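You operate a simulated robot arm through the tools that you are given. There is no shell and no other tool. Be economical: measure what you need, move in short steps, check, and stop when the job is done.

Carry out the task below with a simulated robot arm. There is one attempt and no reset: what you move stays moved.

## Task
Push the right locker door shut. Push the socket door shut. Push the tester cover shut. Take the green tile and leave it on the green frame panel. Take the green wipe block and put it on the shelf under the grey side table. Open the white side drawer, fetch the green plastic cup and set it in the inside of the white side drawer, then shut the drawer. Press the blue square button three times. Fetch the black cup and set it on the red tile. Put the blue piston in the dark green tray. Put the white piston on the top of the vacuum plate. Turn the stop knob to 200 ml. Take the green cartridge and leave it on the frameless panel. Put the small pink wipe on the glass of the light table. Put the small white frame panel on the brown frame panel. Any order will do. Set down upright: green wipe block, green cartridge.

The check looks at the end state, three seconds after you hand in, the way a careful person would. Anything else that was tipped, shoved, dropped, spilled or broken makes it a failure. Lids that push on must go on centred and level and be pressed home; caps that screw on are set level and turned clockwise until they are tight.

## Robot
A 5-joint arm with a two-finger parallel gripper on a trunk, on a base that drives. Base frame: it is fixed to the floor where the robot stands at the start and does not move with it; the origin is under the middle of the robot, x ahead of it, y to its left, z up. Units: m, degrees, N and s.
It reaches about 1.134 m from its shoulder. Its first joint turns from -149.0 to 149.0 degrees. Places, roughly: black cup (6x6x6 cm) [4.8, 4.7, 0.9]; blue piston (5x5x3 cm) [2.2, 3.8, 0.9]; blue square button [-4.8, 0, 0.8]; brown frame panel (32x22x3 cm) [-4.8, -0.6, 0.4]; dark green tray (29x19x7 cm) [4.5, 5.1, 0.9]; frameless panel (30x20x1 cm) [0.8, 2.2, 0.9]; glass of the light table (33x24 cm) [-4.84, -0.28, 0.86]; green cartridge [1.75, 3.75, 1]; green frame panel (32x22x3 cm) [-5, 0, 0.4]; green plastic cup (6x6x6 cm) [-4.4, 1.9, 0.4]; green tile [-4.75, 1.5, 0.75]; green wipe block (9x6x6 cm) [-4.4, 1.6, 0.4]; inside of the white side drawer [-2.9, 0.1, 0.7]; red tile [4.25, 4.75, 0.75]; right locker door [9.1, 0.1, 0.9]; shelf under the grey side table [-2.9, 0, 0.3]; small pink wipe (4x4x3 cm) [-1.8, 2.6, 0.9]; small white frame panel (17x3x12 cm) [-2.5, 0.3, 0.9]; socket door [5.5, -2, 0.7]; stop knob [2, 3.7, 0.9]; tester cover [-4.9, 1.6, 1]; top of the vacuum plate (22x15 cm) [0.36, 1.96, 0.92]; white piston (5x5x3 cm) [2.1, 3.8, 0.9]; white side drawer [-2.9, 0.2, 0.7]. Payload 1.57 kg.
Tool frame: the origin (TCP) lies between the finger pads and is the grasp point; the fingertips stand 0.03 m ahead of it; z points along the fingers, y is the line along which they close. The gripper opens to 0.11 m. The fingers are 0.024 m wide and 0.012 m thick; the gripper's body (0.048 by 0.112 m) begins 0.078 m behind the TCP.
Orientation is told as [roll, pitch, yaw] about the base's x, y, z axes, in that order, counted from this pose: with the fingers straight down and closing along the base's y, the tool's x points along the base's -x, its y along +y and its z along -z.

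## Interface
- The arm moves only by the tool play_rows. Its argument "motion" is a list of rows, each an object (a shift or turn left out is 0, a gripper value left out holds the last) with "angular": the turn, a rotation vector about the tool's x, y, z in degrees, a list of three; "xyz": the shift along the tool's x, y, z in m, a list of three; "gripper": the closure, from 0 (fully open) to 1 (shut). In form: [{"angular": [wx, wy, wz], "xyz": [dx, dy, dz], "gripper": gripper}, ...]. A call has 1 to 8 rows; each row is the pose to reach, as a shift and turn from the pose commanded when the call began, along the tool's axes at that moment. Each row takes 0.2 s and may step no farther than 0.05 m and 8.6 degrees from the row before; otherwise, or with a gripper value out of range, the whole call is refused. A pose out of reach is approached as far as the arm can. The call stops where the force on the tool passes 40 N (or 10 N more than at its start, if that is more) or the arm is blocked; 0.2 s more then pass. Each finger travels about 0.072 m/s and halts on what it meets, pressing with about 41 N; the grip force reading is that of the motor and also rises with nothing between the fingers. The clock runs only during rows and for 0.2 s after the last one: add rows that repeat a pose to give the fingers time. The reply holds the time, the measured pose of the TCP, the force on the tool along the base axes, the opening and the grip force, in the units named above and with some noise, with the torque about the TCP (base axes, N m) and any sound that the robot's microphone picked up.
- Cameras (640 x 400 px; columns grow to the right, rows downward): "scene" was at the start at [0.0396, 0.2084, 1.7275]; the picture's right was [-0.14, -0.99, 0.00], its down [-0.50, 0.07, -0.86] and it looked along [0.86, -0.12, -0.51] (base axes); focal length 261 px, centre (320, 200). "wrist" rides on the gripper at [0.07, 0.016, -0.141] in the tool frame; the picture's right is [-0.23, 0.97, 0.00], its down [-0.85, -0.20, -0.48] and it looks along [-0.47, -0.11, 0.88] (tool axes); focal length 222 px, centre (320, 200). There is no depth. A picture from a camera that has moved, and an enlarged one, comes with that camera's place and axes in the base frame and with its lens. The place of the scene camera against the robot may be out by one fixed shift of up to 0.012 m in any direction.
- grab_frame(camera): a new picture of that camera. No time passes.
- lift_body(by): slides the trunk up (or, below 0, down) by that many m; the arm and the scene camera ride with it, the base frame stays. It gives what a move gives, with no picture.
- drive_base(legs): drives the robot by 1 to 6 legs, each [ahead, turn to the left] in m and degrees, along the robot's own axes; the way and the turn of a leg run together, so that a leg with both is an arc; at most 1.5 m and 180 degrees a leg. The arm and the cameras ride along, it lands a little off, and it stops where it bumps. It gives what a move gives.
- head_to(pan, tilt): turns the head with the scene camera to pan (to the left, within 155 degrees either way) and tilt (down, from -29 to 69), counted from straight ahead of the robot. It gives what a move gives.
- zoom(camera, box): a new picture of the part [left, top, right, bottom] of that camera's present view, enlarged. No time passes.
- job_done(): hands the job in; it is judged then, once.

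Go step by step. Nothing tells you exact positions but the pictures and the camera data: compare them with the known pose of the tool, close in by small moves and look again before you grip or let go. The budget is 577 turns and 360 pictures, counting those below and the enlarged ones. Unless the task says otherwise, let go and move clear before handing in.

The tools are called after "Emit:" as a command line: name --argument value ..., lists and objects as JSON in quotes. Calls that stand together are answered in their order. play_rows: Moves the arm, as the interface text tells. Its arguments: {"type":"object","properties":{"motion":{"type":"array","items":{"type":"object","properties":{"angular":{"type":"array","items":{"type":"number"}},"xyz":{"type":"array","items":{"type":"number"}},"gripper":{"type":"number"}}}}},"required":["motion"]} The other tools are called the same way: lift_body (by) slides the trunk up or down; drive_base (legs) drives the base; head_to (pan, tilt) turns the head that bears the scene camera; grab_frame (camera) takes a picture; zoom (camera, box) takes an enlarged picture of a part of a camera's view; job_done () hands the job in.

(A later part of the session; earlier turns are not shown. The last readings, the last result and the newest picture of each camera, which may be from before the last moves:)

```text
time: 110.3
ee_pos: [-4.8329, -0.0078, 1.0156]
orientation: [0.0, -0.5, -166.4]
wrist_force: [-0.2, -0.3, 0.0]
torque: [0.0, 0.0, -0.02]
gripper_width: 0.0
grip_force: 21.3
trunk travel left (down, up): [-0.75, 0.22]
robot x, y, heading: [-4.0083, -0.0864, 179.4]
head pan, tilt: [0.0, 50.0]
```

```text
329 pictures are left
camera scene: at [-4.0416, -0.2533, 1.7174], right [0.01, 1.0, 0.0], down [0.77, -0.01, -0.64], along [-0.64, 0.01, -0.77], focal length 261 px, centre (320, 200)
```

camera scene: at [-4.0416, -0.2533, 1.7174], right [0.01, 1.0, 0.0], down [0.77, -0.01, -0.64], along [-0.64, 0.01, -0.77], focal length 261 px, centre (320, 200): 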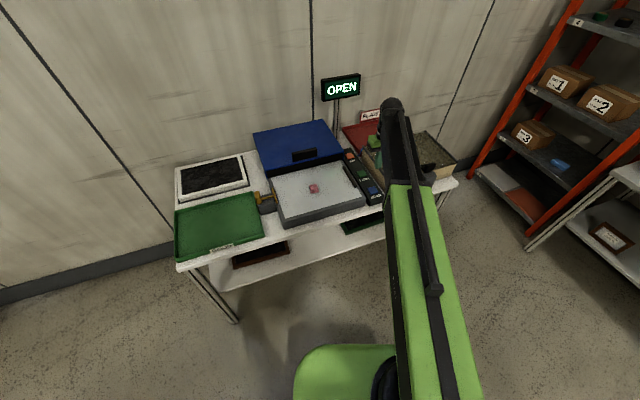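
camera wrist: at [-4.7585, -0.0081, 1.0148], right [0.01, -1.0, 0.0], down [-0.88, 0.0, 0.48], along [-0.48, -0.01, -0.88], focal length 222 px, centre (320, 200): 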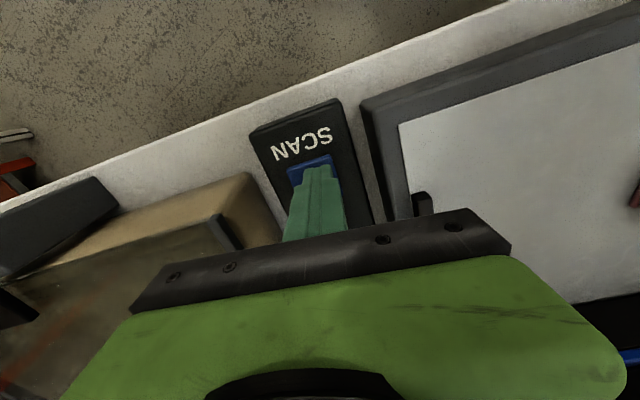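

Three clicks heard. Now I retract the arm, turn north and look at the bench with the tester, tile and cup.

Emit:
play_rows --motion '[{"xyz": [0.045, 0.01, 0], "gripper": 0}, {"xyz": [0.09, 0.02, 0]}, {"xyz": [0.135, 0.03, 0]}, {"xyz": [0.18, 0.04, 0]}]'

Emit:
drive_base --legs '[[0, -80]]'

Emit:
head_to --pan 15 --tilt 35

Emit:
grab_frame --camera "scene"

```text
time: 111.3
ee_pos: [-4.6483, -0.0073, 1.0155]
orientation: [-0.1, -0.7, -166.5]
wrist_force: [-1.1, 0.7, -0.1]
torque: [-0.03, 0.04, -0.02]
gripper_width: 0.1102
grip_force: 0.2
trunk travel left (down, up): [-0.75, 0.22]
robot x, y, heading: [-4.0084, -0.0861, 179.4]
head pan, tilt: [0.0, 50.0]
```

```text
time: 115.1
ee_pos: [-4.0354, 0.568, 1.0159]
orientation: [0.0, -0.6, 113.1]
wrist_force: [0.6, 0.3, -0.2]
torque: [-0.03, -0.02, -0.01]
gripper_width: 0.1106
grip_force: 0.1
trunk travel left (down, up): [-0.75, 0.22]
robot x, y, heading: [-3.9733, -0.0701, 99.5]
head pan, tilt: [0.0, 50.0]
```

```text
time: 115.9
ee_pos: [-4.0364, 0.5679, 1.0165]
orientation: [0.0, -0.7, 113.1]
wrist_force: [-0.3, 1.0, -1.0]
torque: [-0.01, 0.01, 0.04]
gripper_width: 0.1102
grip_force: 0.1
trunk travel left (down, up): [-0.75, 0.22]
robot x, y, heading: [-3.9758, -0.0735, 99.5]
head pan, tilt: [15.0, 35.0]
```

```text
328 pictures are left
camera scene: at [-4.1711, -0.0658, 1.7391], right [0.91, 0.42, 0.0], down [0.24, -0.52, -0.82], along [-0.34, 0.74, -0.57], focal length 261 px, centre (320, 200)
```

scene: 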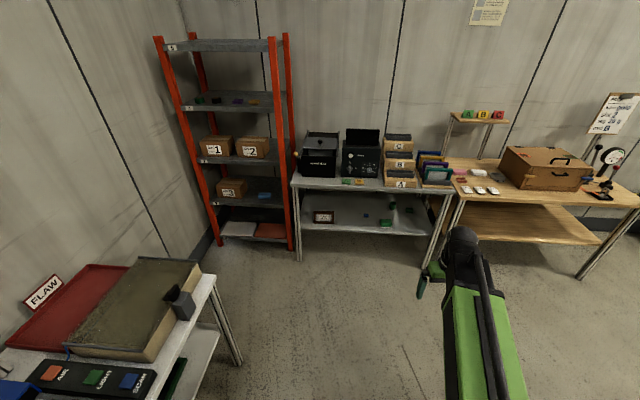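

Emit:
zoom --camera "scene" --box '[280, 110, 480, 250]'

```text
2.86 times, centred on (380, 180) of scene
camera zoom: at [-4.1711, -0.0658, 1.7391], right [0.91, 0.42, 0.0], down [0.24, -0.52, -0.82], along [-0.34, 0.74, -0.57], focal length 747 px, centre (149, 257)
```

zoom: 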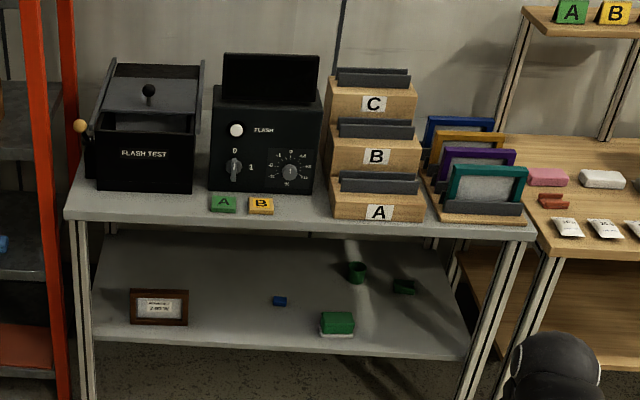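

The green tile is "A" on the bench, the wipe block and cup are on its lower shelf, and the tester with raised cover stands at left. I drive up to that bench.

Emit:
drive_base --legs '[[0, 23.5], [0.95, 0], [0, -33]]'

Emit:
head_to --pan 10 --tilt 40

Emit:
grab_frame --camera "scene"

```text
time: 123.6
ee_pos: [-4.421, 1.3733, 1.0174]
orientation: [-0.1, -0.7, 102.2]
wrist_force: [-0.2, -0.5, 1.2]
torque: [0.04, -0.01, -0.01]
gripper_width: 0.1102
grip_force: 0.0
trunk travel left (down, up): [-0.75, 0.22]
robot x, y, heading: [-4.4625, 0.7308, 89.3]
head pan, tilt: [15.0, 35.0]
```

```text
time: 124.3
ee_pos: [-4.4196, 1.3745, 1.0166]
orientation: [-0.1, -0.6, 102.2]
wrist_force: [-0.4, -0.4, 0.8]
torque: [0.01, -0.01, 0.02]
gripper_width: 0.1099
grip_force: 0.0
trunk travel left (down, up): [-0.75, 0.22]
robot x, y, heading: [-4.4617, 0.7333, 88.9]
head pan, tilt: [10.0, 40.0]
```

```text
326 pictures are left
camera scene: at [-4.6467, 0.7736, 1.7316], right [0.99, 0.16, 0.0], down [0.1, -0.63, -0.77], along [-0.12, 0.76, -0.64], focal length 261 px, centre (320, 200)
```

scene: 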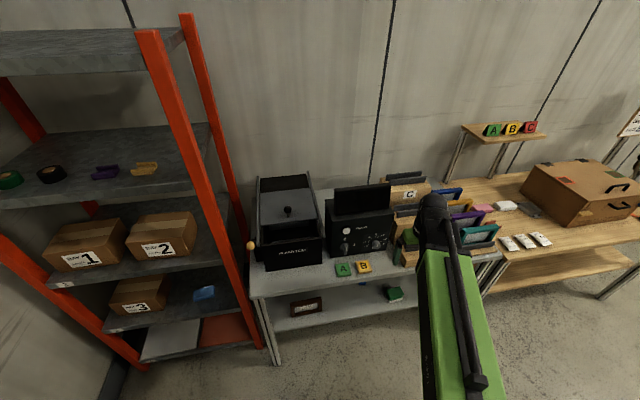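

Emit:
zoom --camera "scene" --box '[235, 160, 395, 290]'

```text
3.08 times, centred on (315, 225) of scene
camera zoom: at [-4.6467, 0.7736, 1.7316], right [0.99, 0.16, 0.0], down [0.1, -0.63, -0.77], along [-0.12, 0.76, -0.64], focal length 804 px, centre (335, 123)
```

zoom: 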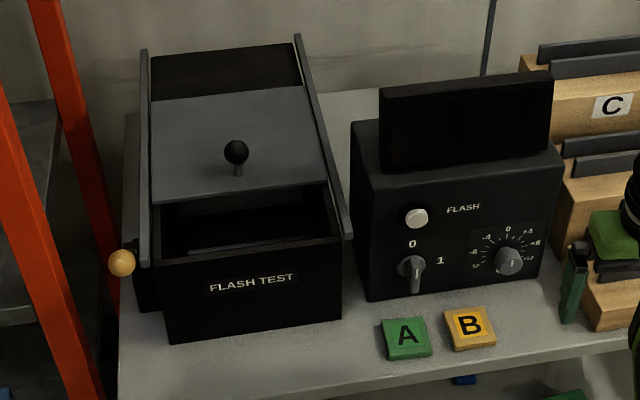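

The tester cover is a plate with a black knob slid back between rails; it must slide forward. I raise the trunk and line the robot up with this bench (turned about 16°).

Emit:
lift_body --by 0.2

Emit:
drive_base --legs '[[0, -39], [-0.24, 0], [0, 56], [0.26, 0]]'

Emit:
grab_frame --camera "wrist"

Emit:
grab_frame --camera "scene"

```text
time: 126.5
ee_pos: [-4.419, 1.3745, 1.2159]
orientation: [0.0, -0.6, 102.1]
wrist_force: [0.4, -0.3, 0.4]
torque: [-0.03, -0.02, 0.01]
gripper_width: 0.1101
grip_force: 0.1
trunk travel left (down, up): [-0.95, 0.02]
robot x, y, heading: [-4.463, 0.7353, 89.2]
head pan, tilt: [10.0, 40.0]
```

```text
time: 131.2
ee_pos: [-4.3377, 1.1594, 1.2156]
orientation: [-0.2, -0.6, 81.4]
wrist_force: [-1.3, 0.2, 0.1]
torque: [-0.05, -0.06, -0.02]
gripper_width: 0.1099
grip_force: 0.0
trunk travel left (down, up): [-0.95, 0.02]
robot x, y, heading: [-4.5939, 0.5669, 60.0]
head pan, tilt: [10.0, 40.0]
stopped in leg 3: the robot was blocked; the commanded pose is now the measured one
```

```text
324 pictures are left
camera wrist: at [-4.3639, 1.0905, 1.3559], right [-0.93, 0.37, 0.0], down [0.32, 0.81, 0.49], along [0.18, 0.45, -0.87], focal length 222 px, centre (320, 200)
```

wrist: 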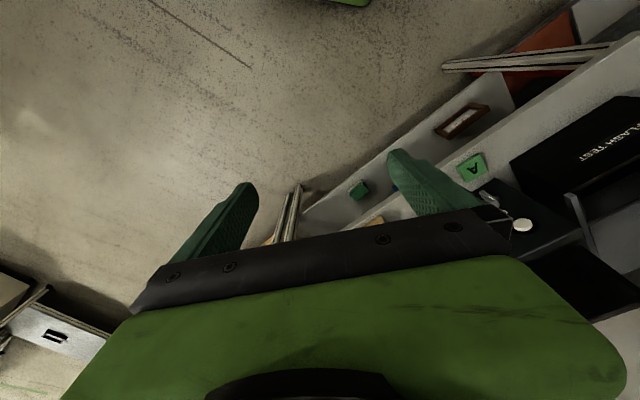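

```text
323 pictures are left
camera scene: at [-4.7424, 0.6992, 1.9309], right [0.94, -0.34, 0.0], down [-0.22, -0.61, -0.77], along [0.26, 0.72, -0.64], focal length 261 px, centre (320, 200)
```

scene: 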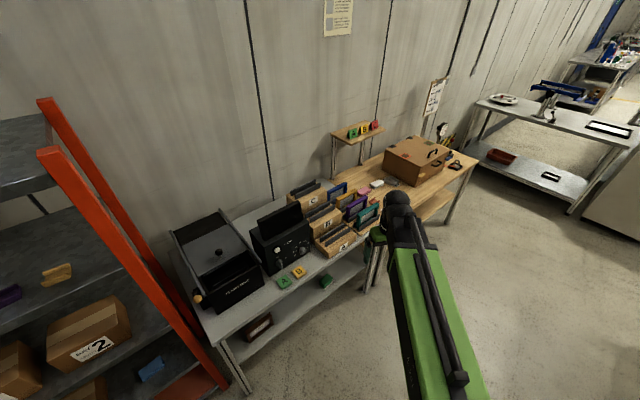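

The robot's rear touched the packing table corner; I go forward a little, then turn to face the bench.

Emit:
drive_base --legs '[[0.2, 0], [0, 40], [0.13, 0]]'

Emit:
head_to --pan 20 --tilt 45

Emit:
grab_frame --camera "scene"

Emit:
grab_frame --camera "wrist"

```text
time: 135.6
ee_pos: [-4.7161, 1.4828, 1.2151]
orientation: [-0.1, -0.6, 122.8]
wrist_force: [1.2, 0.5, -0.3]
torque: [-0.07, -0.04, -0.01]
gripper_width: 0.1096
grip_force: 0.0
trunk travel left (down, up): [-0.95, 0.02]
robot x, y, heading: [-4.5341, 0.8601, 100.6]
head pan, tilt: [10.0, 40.0]
```

```text
time: 136.3
ee_pos: [-4.714, 1.4808, 1.2171]
orientation: [-0.1, -0.7, 122.8]
wrist_force: [-0.5, 0.3, 0.7]
torque: [0.0, 0.02, -0.01]
gripper_width: 0.11
grip_force: 0.2
trunk travel left (down, up): [-0.95, 0.02]
robot x, y, heading: [-4.536, 0.8655, 100.5]
head pan, tilt: [20.0, 45.0]
```

```text
322 pictures are left
camera scene: at [-4.7371, 0.8575, 1.9244], right [0.86, 0.51, 0.0], down [0.36, -0.61, -0.71], along [-0.36, 0.61, -0.71], focal length 261 px, centre (320, 200)
```

scene: 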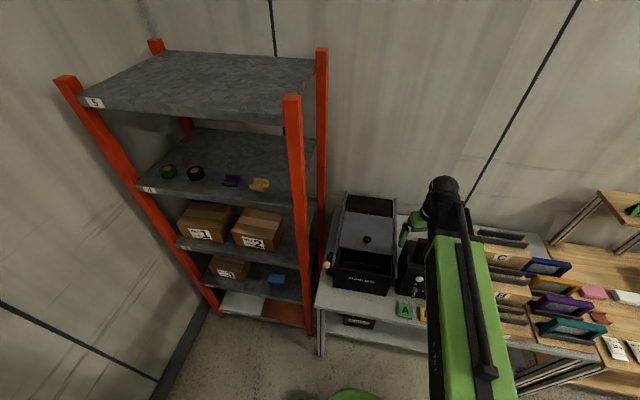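

```text
321 pictures are left
camera wrist: at [-4.6896, 1.4103, 1.357], right [-0.94, -0.34, 0.0], down [-0.29, 0.82, 0.49], along [-0.17, 0.46, -0.87], focal length 222 px, centre (320, 200)
```

wrist: 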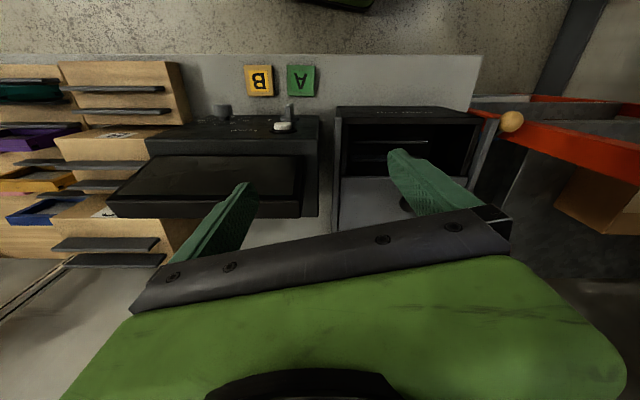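

Zoom on the tester from here.

Emit:
zoom --camera "scene" --box '[310, 180, 430, 330]'

```text
2.67 times, centred on (370, 255) of scene
camera zoom: at [-4.7371, 0.8575, 1.9244], right [0.86, 0.51, 0.0], down [0.36, -0.61, -0.71], along [-0.36, 0.61, -0.71], focal length 697 px, centre (187, 53)
```

zoom: 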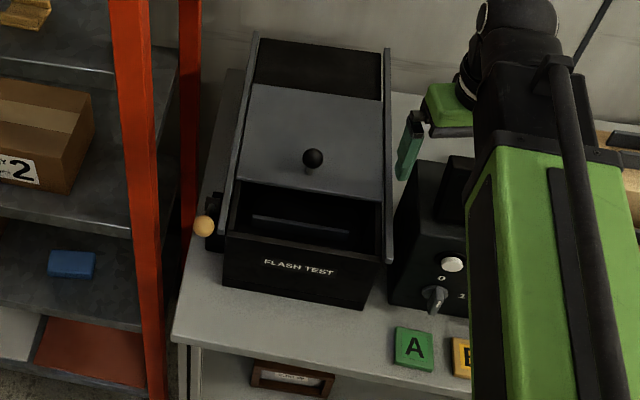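

The knob is at about (-4.90, 1.527, 1.03), the cover must slide about 9 cm along (0.33, -0.94). I close the fingers and move to above the spot behind the knob.

Emit:
play_rows --motion '[{"xyz": [-0.037, 0.024, 0], "angular": [0, 0, 4.5], "gripper": 1}, {"xyz": [-0.073, 0.0486, 0], "angular": [0, 0, 9]}, {"xyz": [-0.11, 0.073, 0], "angular": [0, 0, 13.5]}, {"xyz": [-0.147, 0.097, 0], "angular": [0, 0, 13.5]}, {"xyz": [-0.183, 0.1214, 0], "angular": [0, 0, 13.5]}, {"xyz": [-0.183, 0.1214, 0.04], "angular": [0, 0, 13.5]}, {"xyz": [-0.183, 0.1214, 0.06], "angular": [0, 0, 13.5]}, {"xyz": [-0.183, 0.1214, 0.06], "angular": [0, 0, 13.5]}]'

Emit:
grab_frame --camera "wrist"

Emit:
zoom --camera "scene" --box '[310, 140, 430, 290]'

```text
time: 138.1
ee_pos: [-4.9148, 1.5676, 1.2158]
orientation: [0.1, -0.6, 109.3]
wrist_force: [-0.9, 0.4, -0.3]
torque: [-0.01, -0.02, -0.03]
gripper_width: 0.0
grip_force: 21.3
out of reach, approached as far as the arm can: row 6, 7, 8
trunk travel left (down, up): [-0.95, 0.02]
robot x, y, heading: [-4.5356, 0.8649, 100.7]
head pan, tilt: [20.0, 45.0]
```

```text
319 pictures are left
camera wrist: at [-4.9058, 1.4944, 1.3568], right [-0.99, -0.11, 0.0], down [-0.09, 0.87, 0.49], along [-0.06, 0.48, -0.87], focal length 222 px, centre (320, 200)
```

wrist: 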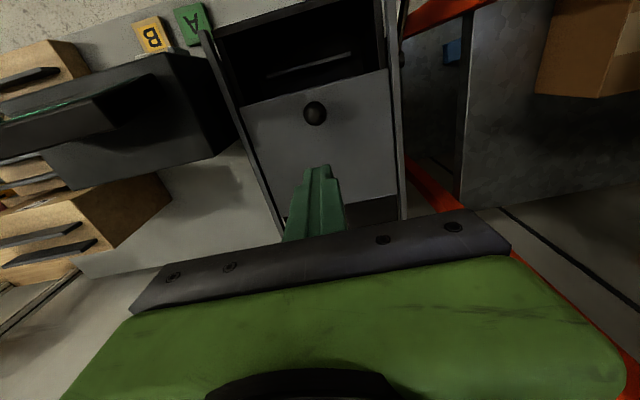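

```text
2.67 times, centred on (370, 215) of scene
camera zoom: at [-4.737, 0.8583, 1.9244], right [0.86, 0.51, 0.0], down [0.36, -0.61, -0.71], along [-0.36, 0.61, -0.71], focal length 697 px, centre (187, 160)
```

zoom: 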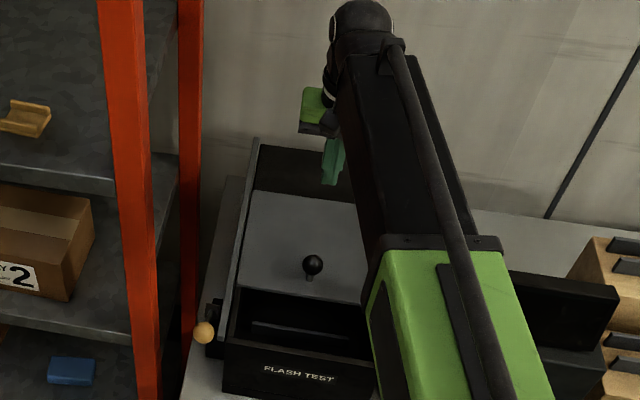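

The fingers are about 3.5 cm behind the knob. I move 1 cm further back and lower the trunk to knob height.

Emit:
play_rows --motion '[{"xyz": [-0.01, 0, 0]}, {"xyz": [-0.01, 0, 0]}]'

Emit:
lift_body --by -0.13

Emit:
grab_frame --camera "wrist"

```text
time: 138.7
ee_pos: [-4.9192, 1.5782, 1.2164]
orientation: [0.1, -0.7, 109.3]
wrist_force: [0.0, 0.0, 0.3]
torque: [-0.02, 0.01, -0.01]
gripper_width: 0.0
grip_force: 21.2
trunk travel left (down, up): [-0.95, 0.02]
robot x, y, heading: [-4.5368, 0.8627, 100.5]
head pan, tilt: [20.0, 45.0]
```

```text
time: 140.3
ee_pos: [-4.9184, 1.5782, 1.0863]
orientation: [0.2, -0.6, 109.3]
wrist_force: [-0.6, -0.5, 0.1]
torque: [-0.02, 0.01, -0.02]
gripper_width: 0.0001
grip_force: 21.1
trunk travel left (down, up): [-0.82, 0.15]
robot x, y, heading: [-4.537, 0.8646, 100.7]
head pan, tilt: [20.0, 45.0]
```

```text
317 pictures are left
camera wrist: at [-4.9104, 1.504, 1.2268], right [-0.99, -0.11, 0.0], down [-0.09, 0.87, 0.49], along [-0.06, 0.48, -0.87], focal length 222 px, centre (320, 200)
```

wrist: 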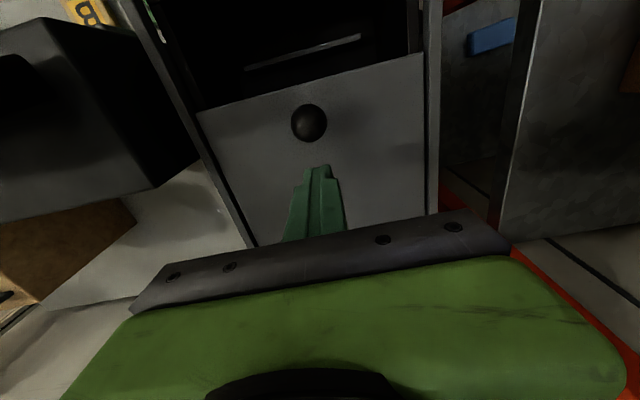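

Lower to TCP 1.048 and look once more before pushing.

Emit:
lift_body --by -0.038

Emit:
grab_frame --camera "wrist"

```text
time: 141.1
ee_pos: [-4.92, 1.578, 1.0478]
orientation: [0.1, -0.6, 109.3]
wrist_force: [0.8, -0.4, 0.0]
torque: [0.03, 0.04, -0.01]
gripper_width: 0.0002
grip_force: 21.2
trunk travel left (down, up): [-0.782, 0.188]
robot x, y, heading: [-4.5355, 0.8651, 100.7]
head pan, tilt: [20.0, 45.0]
```

```text
316 pictures are left
camera wrist: at [-4.9105, 1.504, 1.1887], right [-0.99, -0.11, 0.0], down [-0.09, 0.87, 0.49], along [-0.06, 0.48, -0.87], focal length 222 px, centre (320, 200)
```

wrist: 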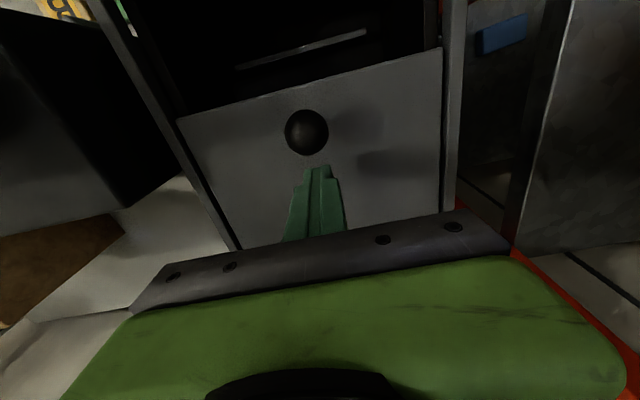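

Knob aligned with the push line. Push along tool x.

Emit:
play_rows --motion '[{"xyz": [0.012, 0, 0]}, {"xyz": [0.024, 0, 0]}, {"xyz": [0.036, 0, 0]}, {"xyz": [0.048, 0, 0]}, {"xyz": [0.06, 0, 0]}, {"xyz": [0.072, 0, 0]}, {"xyz": [0.084, 0, 0]}, {"xyz": [0.096, 0, 0]}]'

Emit:
grab_frame --camera "wrist"

```text
time: 142.9
ee_pos: [-4.8866, 1.4858, 1.048]
orientation: [0.0, -0.7, 109.3]
wrist_force: [0.3, -0.3, 0.5]
torque: [0.01, 0.01, 0.0]
gripper_width: 0.0
grip_force: 21.4
trunk travel left (down, up): [-0.782, 0.188]
robot x, y, heading: [-4.5366, 0.8671, 100.6]
head pan, tilt: [20.0, 45.0]
```

```text
315 pictures are left
camera wrist: at [-4.8774, 1.4128, 1.1889], right [-0.99, -0.11, 0.0], down [-0.09, 0.87, 0.49], along [-0.06, 0.48, -0.87], focal length 222 px, centre (320, 200)
```

wrist: 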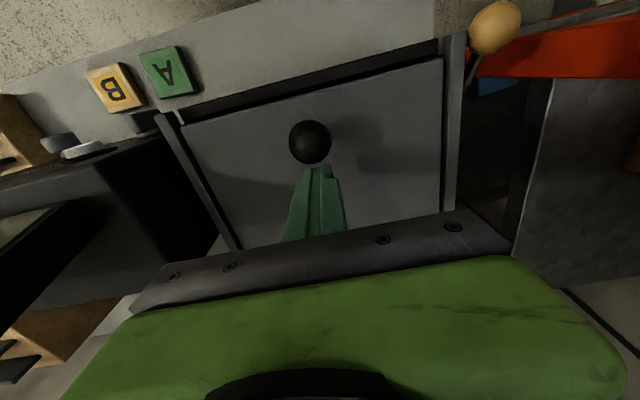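

The cover slid nearly home; push on until it stops.

Emit:
play_rows --motion '[{"xyz": [0.008, 0, 0]}, {"xyz": [0.016, 0, 0]}, {"xyz": [0.024, 0, 0]}, {"xyz": [0.032, 0, 0]}, {"xyz": [0.04, 0, 0]}]'

Emit:
grab_frame --camera "wrist"

```text
time: 143.8
ee_pos: [-4.8808, 1.4701, 1.0476]
orientation: [0.1, -1.7, 109.3]
wrist_force: [-3.6, 10.8, 3.3]
torque: [0.37, -0.03, 0.02]
gripper_width: 0.0001
grip_force: 21.8
trunk travel left (down, up): [-0.782, 0.188]
robot x, y, heading: [-4.5319, 0.8621, 100.8]
head pan, tilt: [20.0, 45.0]
stopped in row 4: the force on the tool passed its limit at 49 N (the readings are from after the stop); the commanded pose is now the measured one
```

```text
314 pictures are left
camera wrist: at [-4.872, 1.3938, 1.1871], right [-0.99, -0.11, 0.01], down [-0.09, 0.86, 0.5], along [-0.06, 0.5, -0.87], focal length 222 px, centre (320, 200)
```

wrist: 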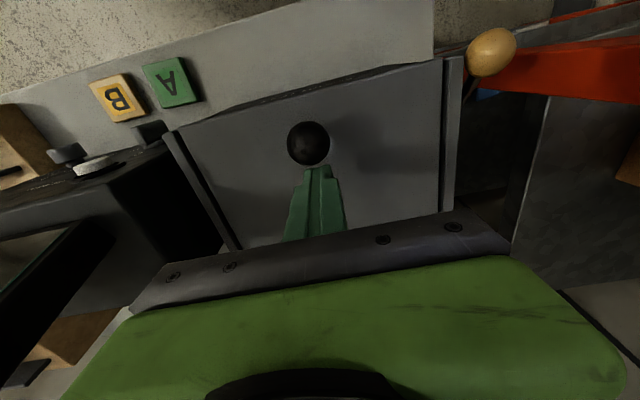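

Cover shut. I back off, rise, and move above the green tile at about (-4.645, 1.445).

Emit:
play_rows --motion '[{"xyz": [-0.02, 0, 0]}, {"xyz": [-0.02, 0, 0]}]'

Emit:
lift_body --by 0.12

Emit:
play_rows --motion '[{"xyz": [0.02, -0.036, 0]}, {"xyz": [0.04, -0.071, 0]}, {"xyz": [0.06, -0.107, 0]}, {"xyz": [0.08, -0.143, 0], "gripper": 0.3}, {"xyz": [0.1, -0.178, 0]}, {"xyz": [0.121, -0.214, 0]}, {"xyz": [0.121, -0.214, 0]}]'

Emit:
grab_frame --camera "wrist"

```text
time: 144.4
ee_pos: [-4.8867, 1.4851, 1.0485]
orientation: [0.1, -1.4, 109.3]
wrist_force: [0.3, -0.2, 0.6]
torque: [0.0, 0.01, -0.02]
gripper_width: 0.0001
grip_force: 21.8
trunk travel left (down, up): [-0.782, 0.188]
robot x, y, heading: [-4.5372, 0.867, 100.8]
head pan, tilt: [20.0, 45.0]
```

```text
time: 145.9
ee_pos: [-4.8886, 1.4853, 1.1689]
orientation: [0.2, -1.3, 109.3]
wrist_force: [-0.4, -0.1, -0.4]
torque: [-0.01, 0.01, 0.01]
gripper_width: 0.0
grip_force: 21.4
trunk travel left (down, up): [-0.902, 0.068]
robot x, y, heading: [-4.5355, 0.8643, 100.6]
head pan, tilt: [20.0, 45.0]
```

```text
time: 147.5
ee_pos: [-4.6446, 1.4449, 1.1685]
orientation: [0.0, -1.5, 109.3]
wrist_force: [0.2, -0.2, 0.3]
torque: [0.02, -0.02, 0.0]
gripper_width: 0.0769
grip_force: 0.1
out of reach, approached as far as the arm can: row 4, 5
trunk travel left (down, up): [-0.902, 0.068]
robot x, y, heading: [-4.5377, 0.8646, 100.6]
head pan, tilt: [20.0, 45.0]
```

```text
313 pictures are left
camera wrist: at [-4.6339, 1.3693, 1.3078], right [-0.99, -0.11, 0.01], down [-0.09, 0.86, 0.5], along [-0.06, 0.49, -0.87], focal length 222 px, centre (320, 200)
```

wrist: 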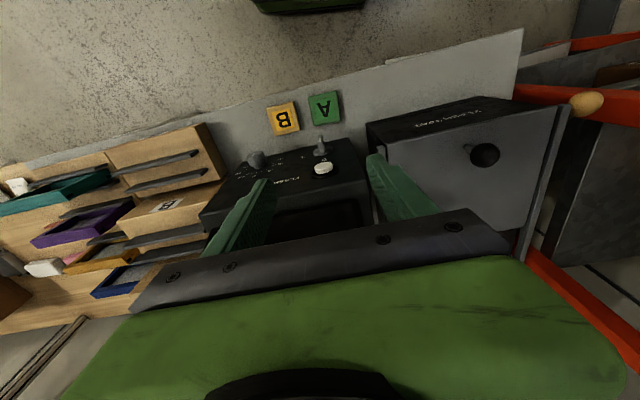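

The tile is about 7 cm square with B close beside it. Zoom to measure the gap.

Emit:
zoom --camera "wrist" --box '[250, 70, 378, 150]'

```text
5.00 times, centred on (314, 110) of wrist
camera zoom: at [-4.6339, 1.3693, 1.3078], right [-0.99, -0.11, 0.01], down [-0.09, 0.86, 0.5], along [-0.06, 0.49, -0.87], focal length 1111 px, centre (350, 650)
```

zoom: 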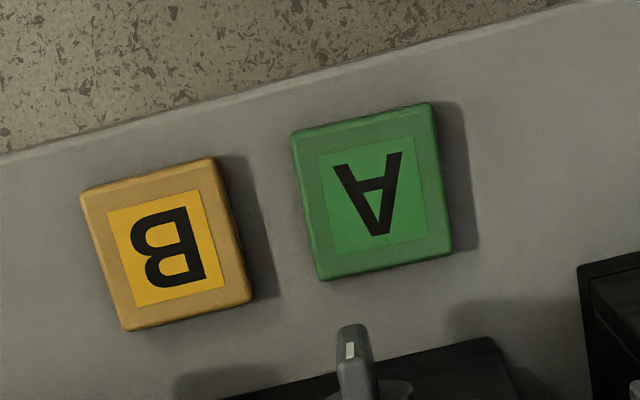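

Gap to B is about 3.4 cm, so opening 9.5 cm is safe. I centre on the tile, then lower.

Emit:
play_rows --motion '[{"xyz": [0.01, 0.0144, 0], "gripper": 0.13, "angular": [0, 1.4, 0]}, {"xyz": [0.01, 0.0144, 0], "angular": [0, 1.4, 0]}, {"xyz": [0.01, 0.0144, 0], "angular": [0, 1.4, 0]}]'

Emit:
lift_body --by -0.32

Emit:
grab_frame --camera "wrist"

```text
time: 148.3
ee_pos: [-4.6551, 1.43, 1.168]
orientation: [0.2, -0.1, 109.3]
wrist_force: [-0.8, 0.3, -0.6]
torque: [-0.01, 0.03, 0.01]
gripper_width: 0.0956
grip_force: 0.1
trunk travel left (down, up): [-0.902, 0.068]
robot x, y, heading: [-4.5346, 0.8626, 100.9]
head pan, tilt: [20.0, 45.0]
```

```text
time: 151.5
ee_pos: [-4.6547, 1.4298, 0.8484]
orientation: [0.1, -0.1, 109.3]
wrist_force: [0.9, -0.1, -0.4]
torque: [0.0, 0.0, -0.02]
gripper_width: 0.0958
grip_force: 0.1
trunk travel left (down, up): [-0.582, 0.388]
robot x, y, heading: [-4.5353, 0.867, 100.4]
head pan, tilt: [20.0, 45.0]
```

```text
311 pictures are left
camera wrist: at [-4.6459, 1.3573, 0.9896], right [-0.99, -0.11, 0.0], down [-0.09, 0.87, 0.48], along [-0.05, 0.47, -0.88], focal length 222 px, centre (320, 200)
```

wrist: 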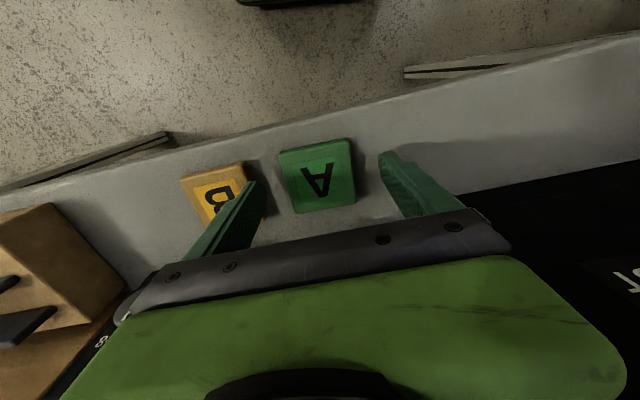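

Triangulation puts the tile top near z 0.80. I lower gently until the tips touch the bench.

Emit:
lift_body --by -0.022

Emit:
lift_body --by -0.008

Emit:
grab_frame --camera "wrist"

```text
time: 152.1
ee_pos: [-4.6533, 1.4289, 0.8302]
orientation: [0.0, -0.1, 109.3]
wrist_force: [1.3, -7.5, 20.4]
torque: [-0.35, -0.35, 0.18]
gripper_width: 0.0951
grip_force: 0.0
trunk travel left (down, up): [-0.562, 0.408]
robot x, y, heading: [-4.5362, 0.8646, 100.8]
head pan, tilt: [20.0, 45.0]
stopped: the force on the tool passed its limit at 75 N (the readings are from after the stop); the commanded pose is now the measured one
```

```text
time: 152.3
ee_pos: [-4.6533, 1.4278, 0.8305]
orientation: [0.0, -0.1, 109.3]
wrist_force: [-0.3, -2.4, 32.1]
torque: [-0.37, -0.22, -0.09]
gripper_width: 0.0951
grip_force: 0.2
trunk travel left (down, up): [-0.562, 0.408]
robot x, y, heading: [-4.5358, 0.8636, 100.5]
head pan, tilt: [20.0, 45.0]
stopped: the force on the tool passed its limit at 61 N (the readings are from after the stop); the commanded pose is now the measured one
```

```text
310 pictures are left
camera wrist: at [-4.6454, 1.3562, 0.9708], right [-0.99, -0.11, 0.0], down [-0.09, 0.87, 0.48], along [-0.05, 0.48, -0.88], focal length 222 px, centre (320, 200)
```

wrist: 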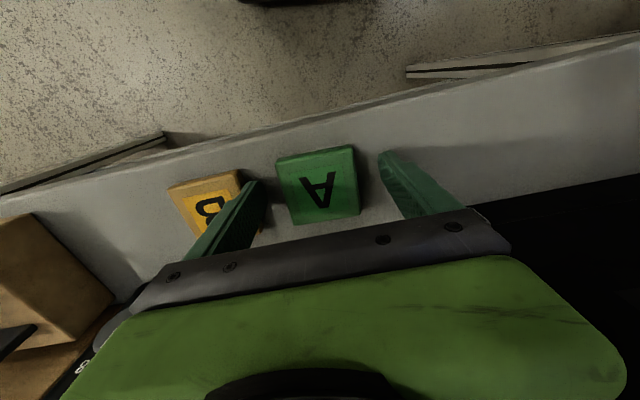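

Both tips rest on the bench (top about 0.80). I raise 2 mm and grip the tile.

Emit:
lift_body --by 0.004

Emit:
play_rows --motion '[{"gripper": 1}, {"gripper": 1}, {"gripper": 1}, {"gripper": 1}]'

Emit:
grab_frame --camera "wrist"

```text
time: 152.9
ee_pos: [-4.6543, 1.4302, 0.8317]
orientation: [0.0, -0.1, 109.3]
wrist_force: [-0.6, 0.6, -0.1]
torque: [0.01, -0.01, -0.01]
gripper_width: 0.0958
grip_force: 0.0
trunk travel left (down, up): [-0.566, 0.404]
robot x, y, heading: [-4.5383, 0.863, 100.6]
head pan, tilt: [20.0, 45.0]
```

```text
time: 153.9
ee_pos: [-4.6541, 1.4309, 0.8326]
orientation: [0.0, -0.1, 109.3]
wrist_force: [-0.3, 0.2, -0.2]
torque: [-0.02, 0.01, -0.01]
gripper_width: 0.0588
grip_force: 41.6
trunk travel left (down, up): [-0.566, 0.404]
robot x, y, heading: [-4.5393, 0.8664, 100.4]
head pan, tilt: [20.0, 45.0]
```

```text
309 pictures are left
camera wrist: at [-4.6458, 1.358, 0.9733], right [-0.99, -0.11, 0.0], down [-0.09, 0.87, 0.48], along [-0.05, 0.48, -0.88], focal length 222 px, centre (320, 200)
```

wrist: 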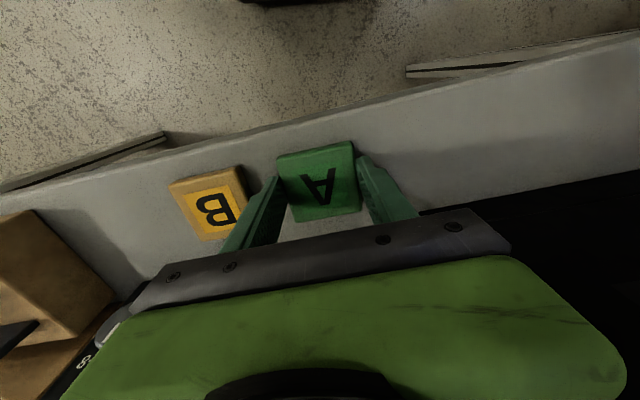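

The tile is gripped (5.9 cm). I lift it clear and test how the arm moves vertically.

Emit:
lift_body --by 0.12

Emit:
play_rows --motion '[{"xyz": [0.05, 0, 0]}, {"xyz": [0.1, 0, 0]}, {"xyz": [0.15, 0, 0]}, {"xyz": [0.15, 0, -0.05]}, {"xyz": [0.15, 0, -0.1]}, {"xyz": [0.15, 0, -0.1]}]'

Emit:
play_rows --motion '[{"xyz": [0, 0, 0.05]}, {"xyz": [0, 0, 0.1]}, {"xyz": [0, 0, 0.15]}, {"xyz": [0, 0, 0.2]}, {"xyz": [0, 0, 0.25]}]'

Emit:
grab_frame --camera "scene"

```text
time: 155.4
ee_pos: [-4.6538, 1.4293, 0.9525]
orientation: [-0.1, -0.1, 109.3]
wrist_force: [-0.2, -0.1, -0.3]
torque: [-0.02, 0.04, 0.0]
gripper_width: 0.059
grip_force: 41.1
trunk travel left (down, up): [-0.686, 0.284]
robot x, y, heading: [-4.5351, 0.8634, 101.0]
head pan, tilt: [20.0, 45.0]
```

```text
time: 156.8
ee_pos: [-4.6372, 1.4273, 0.9524]
orientation: [0.0, 0.1, 109.3]
wrist_force: [-0.6, 0.0, 0.1]
torque: [-0.03, 0.01, 0.02]
gripper_width: 0.0588
grip_force: 41.3
out of reach, approached as far as the arm can: row 1, 2, 3, 4, 5, 6
trunk travel left (down, up): [-0.686, 0.284]
robot x, y, heading: [-4.5376, 0.8653, 100.6]
head pan, tilt: [20.0, 45.0]
```

```text
time: 158.0
ee_pos: [-4.6359, 1.4341, 0.9531]
orientation: [0.0, -0.1, 109.3]
wrist_force: [-1.0, -0.4, -0.4]
torque: [0.03, 0.01, -0.01]
gripper_width: 0.0586
grip_force: 40.9
out of reach, approached as far as the arm can: row 1, 2, 3, 4, 5
trunk travel left (down, up): [-0.686, 0.284]
robot x, y, heading: [-4.5365, 0.8616, 100.7]
head pan, tilt: [20.0, 45.0]
```

```text
308 pictures are left
camera scene: at [-4.7373, 0.8586, 1.6603], right [0.86, 0.51, 0.0], down [0.36, -0.61, -0.71], along [-0.36, 0.61, -0.71], focal length 261 px, centre (320, 200)
```

scene: 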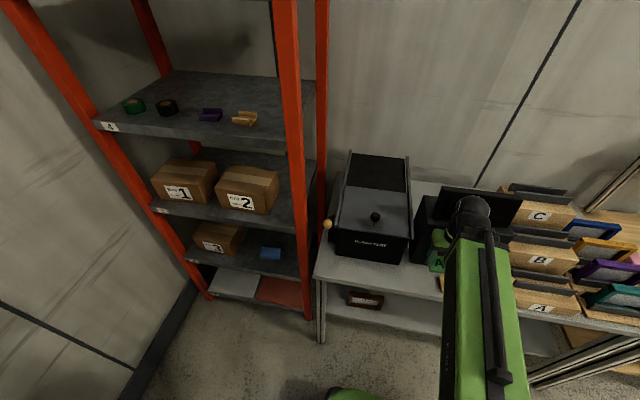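

The arm telescopes horizontally at fixed height below the trunk, so height comes only from the trunk and tilt. For the lower shelves I need a tilted grip, so I set the tile back and will regrip it tilted.

Emit:
play_rows --motion '[{"xyz": [-0.002, 0.016, 0]}, {"xyz": [-0.002, 0.018, 0]}]'

Emit:
lift_body --by -0.112

Emit:
lift_body --by -0.008

Emit:
grab_frame --camera "wrist"

```text
time: 158.6
ee_pos: [-4.6577, 1.4349, 0.953]
orientation: [0.0, 0.0, 109.3]
wrist_force: [-0.5, 0.0, 0.3]
torque: [0.02, -0.03, -0.02]
gripper_width: 0.0589
grip_force: 40.6
trunk travel left (down, up): [-0.686, 0.284]
robot x, y, heading: [-4.5393, 0.8619, 100.8]
head pan, tilt: [20.0, 45.0]
```

```text
time: 160.0
ee_pos: [-4.6574, 1.4337, 0.8408]
orientation: [-0.1, -0.1, 109.3]
wrist_force: [-0.2, -0.1, -0.5]
torque: [-0.04, 0.03, -0.02]
gripper_width: 0.0585
grip_force: 41.4
trunk travel left (down, up): [-0.574, 0.396]
robot x, y, heading: [-4.5322, 0.8626, 100.6]
head pan, tilt: [20.0, 45.0]
```

```text
time: 160.6
ee_pos: [-4.6575, 1.4346, 0.8335]
orientation: [0.0, -0.1, 109.4]
wrist_force: [-0.5, -0.4, -0.4]
torque: [-0.01, 0.01, 0.03]
gripper_width: 0.0589
grip_force: 41.1
trunk travel left (down, up): [-0.566, 0.404]
robot x, y, heading: [-4.5362, 0.8591, 100.7]
head pan, tilt: [20.0, 45.0]
```

```text
307 pictures are left
camera wrist: at [-4.6485, 1.3628, 0.9733], right [-0.99, -0.11, 0.0], down [-0.09, 0.87, 0.48], along [-0.05, 0.48, -0.88], focal length 222 px, centre (320, 200)
```

wrist: 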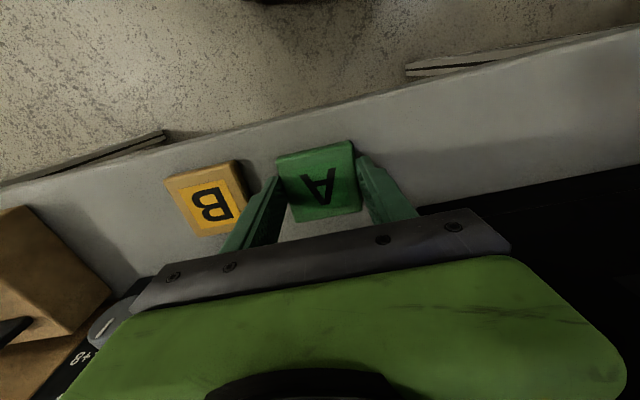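

The tile is back on the bench. I release it and rise.

Emit:
play_rows --motion '[{"gripper": 0.13}, {"gripper": 0.13}, {"gripper": 0.13}, {"gripper": 0.13}]'

Emit:
lift_body --by 0.2

Emit:
drive_base --legs '[[-0.15, 0], [0, -60], [-0.0, 0]]'

Emit:
grab_frame --camera "scene"

```text
time: 161.6
ee_pos: [-4.6564, 1.4351, 0.8329]
orientation: [0.0, -0.1, 109.3]
wrist_force: [-0.2, -0.7, 0.1]
torque: [0.0, 0.0, 0.0]
gripper_width: 0.0957
grip_force: 0.0
trunk travel left (down, up): [-0.566, 0.404]
robot x, y, heading: [-4.5338, 0.8624, 100.2]
head pan, tilt: [20.0, 45.0]
```

```text
time: 163.8
ee_pos: [-4.6568, 1.4355, 1.0333]
orientation: [0.0, -0.1, 109.3]
wrist_force: [0.3, -0.7, -0.3]
torque: [-0.03, 0.05, 0.02]
gripper_width: 0.0958
grip_force: 0.0
trunk travel left (down, up): [-0.766, 0.204]
robot x, y, heading: [-4.5346, 0.8666, 100.1]
head pan, tilt: [20.0, 45.0]
```

```text
time: 168.1
ee_pos: [-4.0687, 1.094, 1.0311]
orientation: [0.1, -0.1, 48.2]
wrist_force: [-0.3, -0.2, 0.2]
torque: [0.01, 0.01, 0.02]
gripper_width: 0.096
grip_force: 0.1
trunk travel left (down, up): [-0.766, 0.204]
robot x, y, heading: [-4.4913, 0.6905, 39.9]
head pan, tilt: [20.0, 45.0]
```

```text
306 pictures are left
camera scene: at [-4.5967, 0.8648, 1.7405], right [0.86, -0.5, 0.0], down [-0.36, -0.61, -0.71], along [0.36, 0.61, -0.71], focal length 261 px, centre (320, 200)
```

scene: 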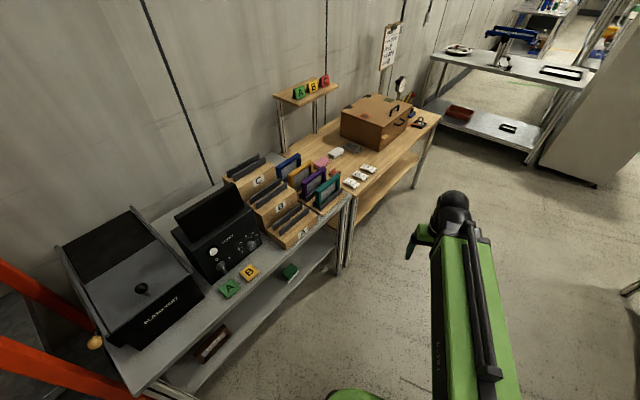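

I reposition in front of the tile along its bench normal, farther back for a tilted grasp.

Emit:
drive_base --legs '[[0, -86], [0.21, 0], [0, 155]]'

Emit:
play_rows --motion '[{"angular": [0, -8.5, 0]}, {"angular": [0, -17, 0]}, {"angular": [0, -25.5, 0]}, {"angular": [0, -34, 0]}, {"angular": [0, -42.5, 0]}, {"angular": [0, -50, 0]}]'

Emit:
head_to --pan 0 --tilt 40

Emit:
grab_frame --camera "scene"

Emit:
grab_frame --camera "wrist"

```text
time: 179.8
ee_pos: [-4.5856, 1.0759, 1.032]
orientation: [0.1, -0.1, 118.9]
wrist_force: [0.6, 0.6, -1.2]
torque: [-0.02, -0.02, 0.0]
gripper_width: 0.0958
grip_force: 0.1
trunk travel left (down, up): [-0.766, 0.204]
robot x, y, heading: [-4.4002, 0.5214, 109.6]
head pan, tilt: [20.0, 45.0]
```

```text
time: 181.2
ee_pos: [-4.6161, 1.2407, 1.1173]
orientation: [0.0, -50.0, 118.8]
wrist_force: [0.2, -0.1, 0.4]
torque: [-0.02, 0.02, 0.03]
gripper_width: 0.0957
grip_force: 0.0
out of reach, approached as far as the arm can: row 1, 2, 3, 4, 5, 6
trunk travel left (down, up): [-0.766, 0.204]
robot x, y, heading: [-4.3986, 0.5222, 109.6]
head pan, tilt: [20.0, 45.0]
```

```text
time: 182.0
ee_pos: [-4.6161, 1.2393, 1.1157]
orientation: [0.2, -49.7, 118.7]
wrist_force: [0.1, 0.5, -0.6]
torque: [0.01, 0.04, 0.02]
gripper_width: 0.0958
grip_force: 0.1
trunk travel left (down, up): [-0.766, 0.204]
robot x, y, heading: [-4.3982, 0.5244, 109.6]
head pan, tilt: [0.0, 40.0]
```

```text
305 pictures are left
camera scene: at [-4.5713, 0.5046, 1.7476], right [0.94, 0.34, 0.0], down [0.22, -0.6, -0.77], along [-0.26, 0.72, -0.64], focal length 261 px, centre (320, 200)
```

scene: 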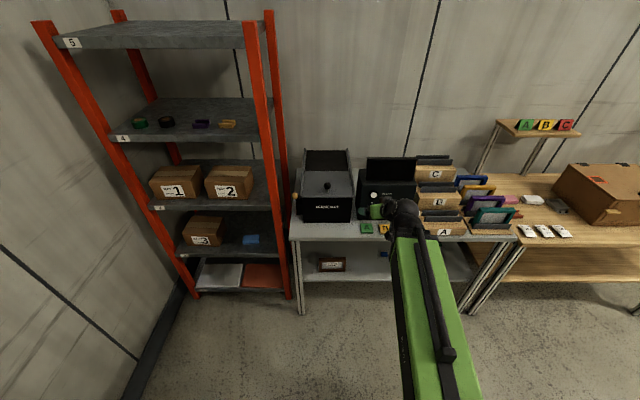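

```text
304 pictures are left
camera wrist: at [-4.5566, 1.0975, 1.1544], right [-0.92, -0.34, 0.17], down [0.08, 0.26, 0.96], along [-0.37, 0.9, -0.21], focal length 222 px, centre (320, 200)
```

wrist: 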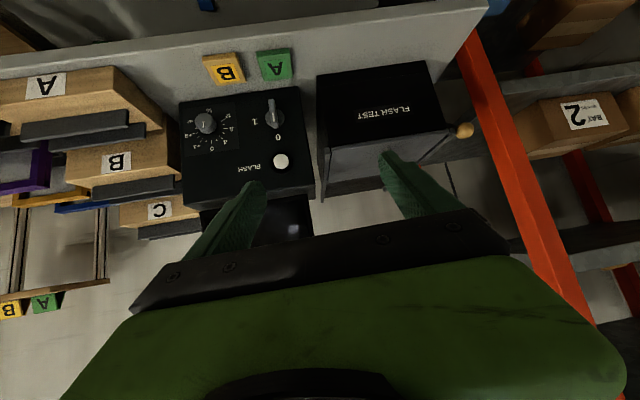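

The tilt works; the hand is about 0.234 m from wrist axis to TCP. I test an outward move to learn the arm's plane.

Emit:
play_rows --motion '[{"xyz": [-0.0257, 0, 0.0306]}, {"xyz": [-0.0514, 0, 0.0612]}, {"xyz": [-0.0771, 0, 0.0918]}, {"xyz": [-0.0771, 0, 0.0918]}]'

```text
time: 183.0
ee_pos: [-4.6767, 1.3502, 1.1181]
orientation: [0.0, -50.0, 118.8]
wrist_force: [-0.3, -1.0, 0.5]
torque: [-0.03, 0.04, 0.01]
gripper_width: 0.0956
grip_force: 0.1
out of reach, approached as far as the arm can: row 1, 3, 4
trunk travel left (down, up): [-0.766, 0.204]
robot x, y, heading: [-4.3978, 0.5235, 109.4]
head pan, tilt: [0.0, 40.0]
```

The arm plane runs along 118.7°. I test a sideways move to find the vertical axis.

Emit:
play_rows --motion '[{"xyz": [0, -0.05, 0]}, {"xyz": [0, -0.1, 0]}, {"xyz": [0, -0.15, 0]}, {"xyz": [0, -0.2, 0]}, {"xyz": [0, -0.2, 0]}]'

```text
time: 184.2
ee_pos: [-4.5012, 1.4439, 1.1181]
orientation: [0.1, -50.1, 118.7]
wrist_force: [0.3, 0.3, 0.2]
torque: [0.0, 0.06, 0.01]
gripper_width: 0.0955
grip_force: 0.1
out of reach, approached as far as the arm can: row 4
trunk travel left (down, up): [-0.766, 0.204]
robot x, y, heading: [-4.398, 0.5231, 109.6]
head pan, tilt: [0.0, 40.0]
```

The tool's yaw is free at any place, so only height is tied to trunk and tilt. I pull back a bit and flip the hand 180° so that the camera sits above.

Emit:
play_rows --motion '[{"xyz": [0.0257, 0, -0.0306], "angular": [0, 0, 8.5]}, {"xyz": [0.0514, 0, -0.0612], "angular": [0, 0, 17]}, {"xyz": [0.0771, 0, -0.0918], "angular": [0, 0, 25.5]}, {"xyz": [0.0771, 0, -0.0918], "angular": [0, 0, 34]}, {"xyz": [0.0771, 0, -0.0918], "angular": [0, 0, 42.5]}, {"xyz": [0.0771, 0, -0.0918], "angular": [0, 0, 51]}, {"xyz": [0.0771, 0, -0.0918], "angular": [0, 0, 59.5]}, {"xyz": [0.0771, 0, -0.0918], "angular": [0, 0, 68]}]'

Emit:
play_rows --motion '[{"angular": [0, 0, 8.5]}, {"angular": [0, 0, 17]}, {"angular": [0, 0, 25.5]}, {"angular": [0, 0, 34]}, {"angular": [0, 0, 42.5]}, {"angular": [0, 0, 51]}, {"angular": [0, 0, 59.5]}, {"angular": [0, 0, 68]}]'

Emit:
play_rows --motion '[{"angular": [0, 0, 8.5]}, {"angular": [0, 0, 17]}, {"angular": [0, 0, 25.5]}, {"angular": [0, 0, 34]}, {"angular": [0, 0, 42.5]}, {"angular": [0, 0, 44]}]'

Emit:
grab_frame --camera "wrist"

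```text
time: 186.0
ee_pos: [-4.4443, 1.3383, 1.1177]
orientation: [48.0, -16.5, 43.2]
wrist_force: [-0.1, -0.2, -0.2]
torque: [0.0, -0.05, -0.01]
gripper_width: 0.0957
grip_force: 0.0
trunk travel left (down, up): [-0.766, 0.204]
robot x, y, heading: [-4.3943, 0.5183, 109.6]
head pan, tilt: [0.0, 40.0]
```

```text
time: 187.8
ee_pos: [-4.4454, 1.3398, 1.1188]
orientation: [39.6, 33.6, -4.9]
wrist_force: [-0.5, 0.1, 0.5]
torque: [-0.02, -0.03, -0.01]
gripper_width: 0.0956
grip_force: 0.1
trunk travel left (down, up): [-0.766, 0.204]
robot x, y, heading: [-4.3985, 0.5274, 109.7]
head pan, tilt: [0.0, 40.0]
```

```text
time: 189.2
ee_pos: [-4.4436, 1.3403, 1.1169]
orientation: [-0.2, 49.9, -61.4]
wrist_force: [0.1, 0.2, -0.6]
torque: [0.01, 0.01, -0.02]
gripper_width: 0.0958
grip_force: 0.0
trunk travel left (down, up): [-0.766, 0.204]
robot x, y, heading: [-4.395, 0.5242, 109.7]
head pan, tilt: [0.0, 40.0]
```

```text
303 pictures are left
camera wrist: at [-4.3995, 1.2908, 1.2614], right [0.92, 0.34, -0.18], down [0.26, -0.9, -0.35], along [-0.28, 0.27, -0.92], focal length 222 px, centre (320, 200)
```

wrist: 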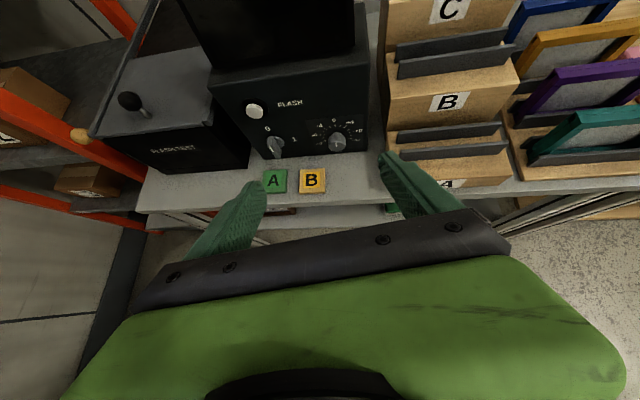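

Image is upright now. I turn to the bench normal and move to above the tile.

Emit:
play_rows --motion '[{"xyz": [0.023, -0.0287, 0.0276], "angular": [-3.5, 0, 2.96]}, {"xyz": [0.046, -0.0574, 0.0552], "angular": [-7.05, 0, 5.92]}, {"xyz": [0.07, -0.0861, 0.0828], "angular": [-7.05, 0, 5.92]}, {"xyz": [0.093, -0.1148, 0.11], "angular": [-7.05, 0, 5.92]}, {"xyz": [0.116, -0.1435, 0.138], "angular": [-7.05, 0, 5.92]}, {"xyz": [0.116, -0.1435, 0.138], "angular": [-7.05, 0, 5.92]}]'

Emit:
lift_body --by -0.2

Emit:
grab_frame --camera "wrist"

```text
time: 190.6
ee_pos: [-4.6556, 1.4276, 1.1178]
orientation: [-0.1, 50.0, -70.5]
wrist_force: [-0.1, 0.2, -0.1]
torque: [-0.03, 0.0, 0.01]
gripper_width: 0.0958
grip_force: 0.0
out of reach, approached as far as the arm can: row 1
trunk travel left (down, up): [-0.766, 0.204]
robot x, y, heading: [-4.3948, 0.5222, 110.0]
head pan, tilt: [0.0, 40.0]
```

```text
time: 192.8
ee_pos: [-4.6546, 1.4279, 0.9169]
orientation: [-0.1, 50.0, -70.4]
wrist_force: [0.7, -0.2, -0.8]
torque: [0.0, 0.02, 0.01]
gripper_width: 0.0957
grip_force: 0.0
trunk travel left (down, up): [-0.566, 0.404]
robot x, y, heading: [-4.3963, 0.5196, 109.8]
head pan, tilt: [0.0, 40.0]
```

```text
302 pictures are left
camera wrist: at [-4.6174, 1.3727, 1.0613], right [0.97, 0.19, -0.17], down [0.12, -0.93, -0.35], along [-0.23, 0.31, -0.92], focal length 222 px, centre (320, 200)
```

wrist: 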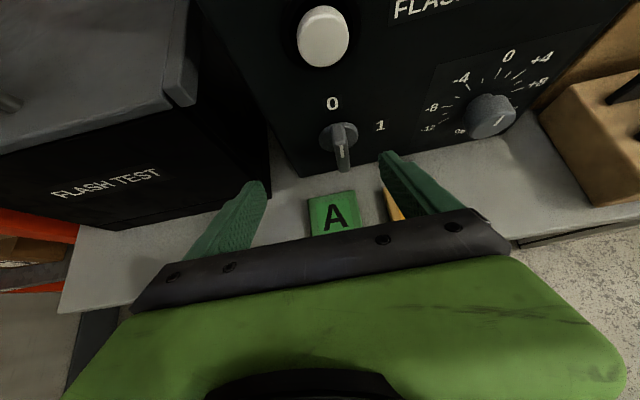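

Tile lies between the fingers. Lower.

Emit:
lift_body --by -0.08

Emit:
grab_frame --camera "wrist"

```text
time: 194.0
ee_pos: [-4.6546, 1.4277, 0.8375]
orientation: [-0.1, 50.0, -70.3]
wrist_force: [0.1, -0.5, -0.3]
torque: [-0.01, 0.03, -0.02]
gripper_width: 0.0959
grip_force: 0.0
trunk travel left (down, up): [-0.486, 0.484]
robot x, y, heading: [-4.397, 0.5237, 109.8]
head pan, tilt: [0.0, 40.0]
```

```text
301 pictures are left
camera wrist: at [-4.6174, 1.3727, 0.9813], right [0.97, 0.19, -0.17], down [0.12, -0.93, -0.35], along [-0.23, 0.31, -0.92], focal length 222 px, centre (320, 200)
```

wrist: 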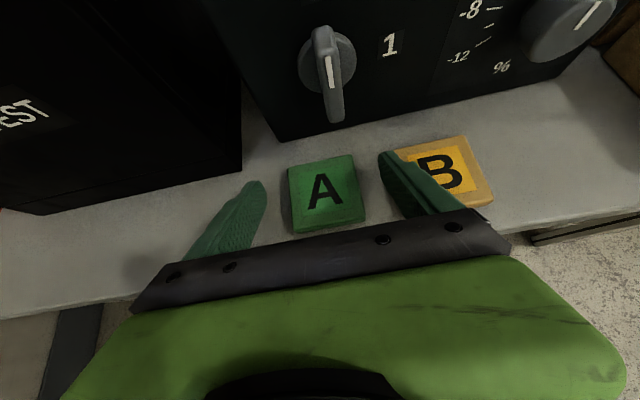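

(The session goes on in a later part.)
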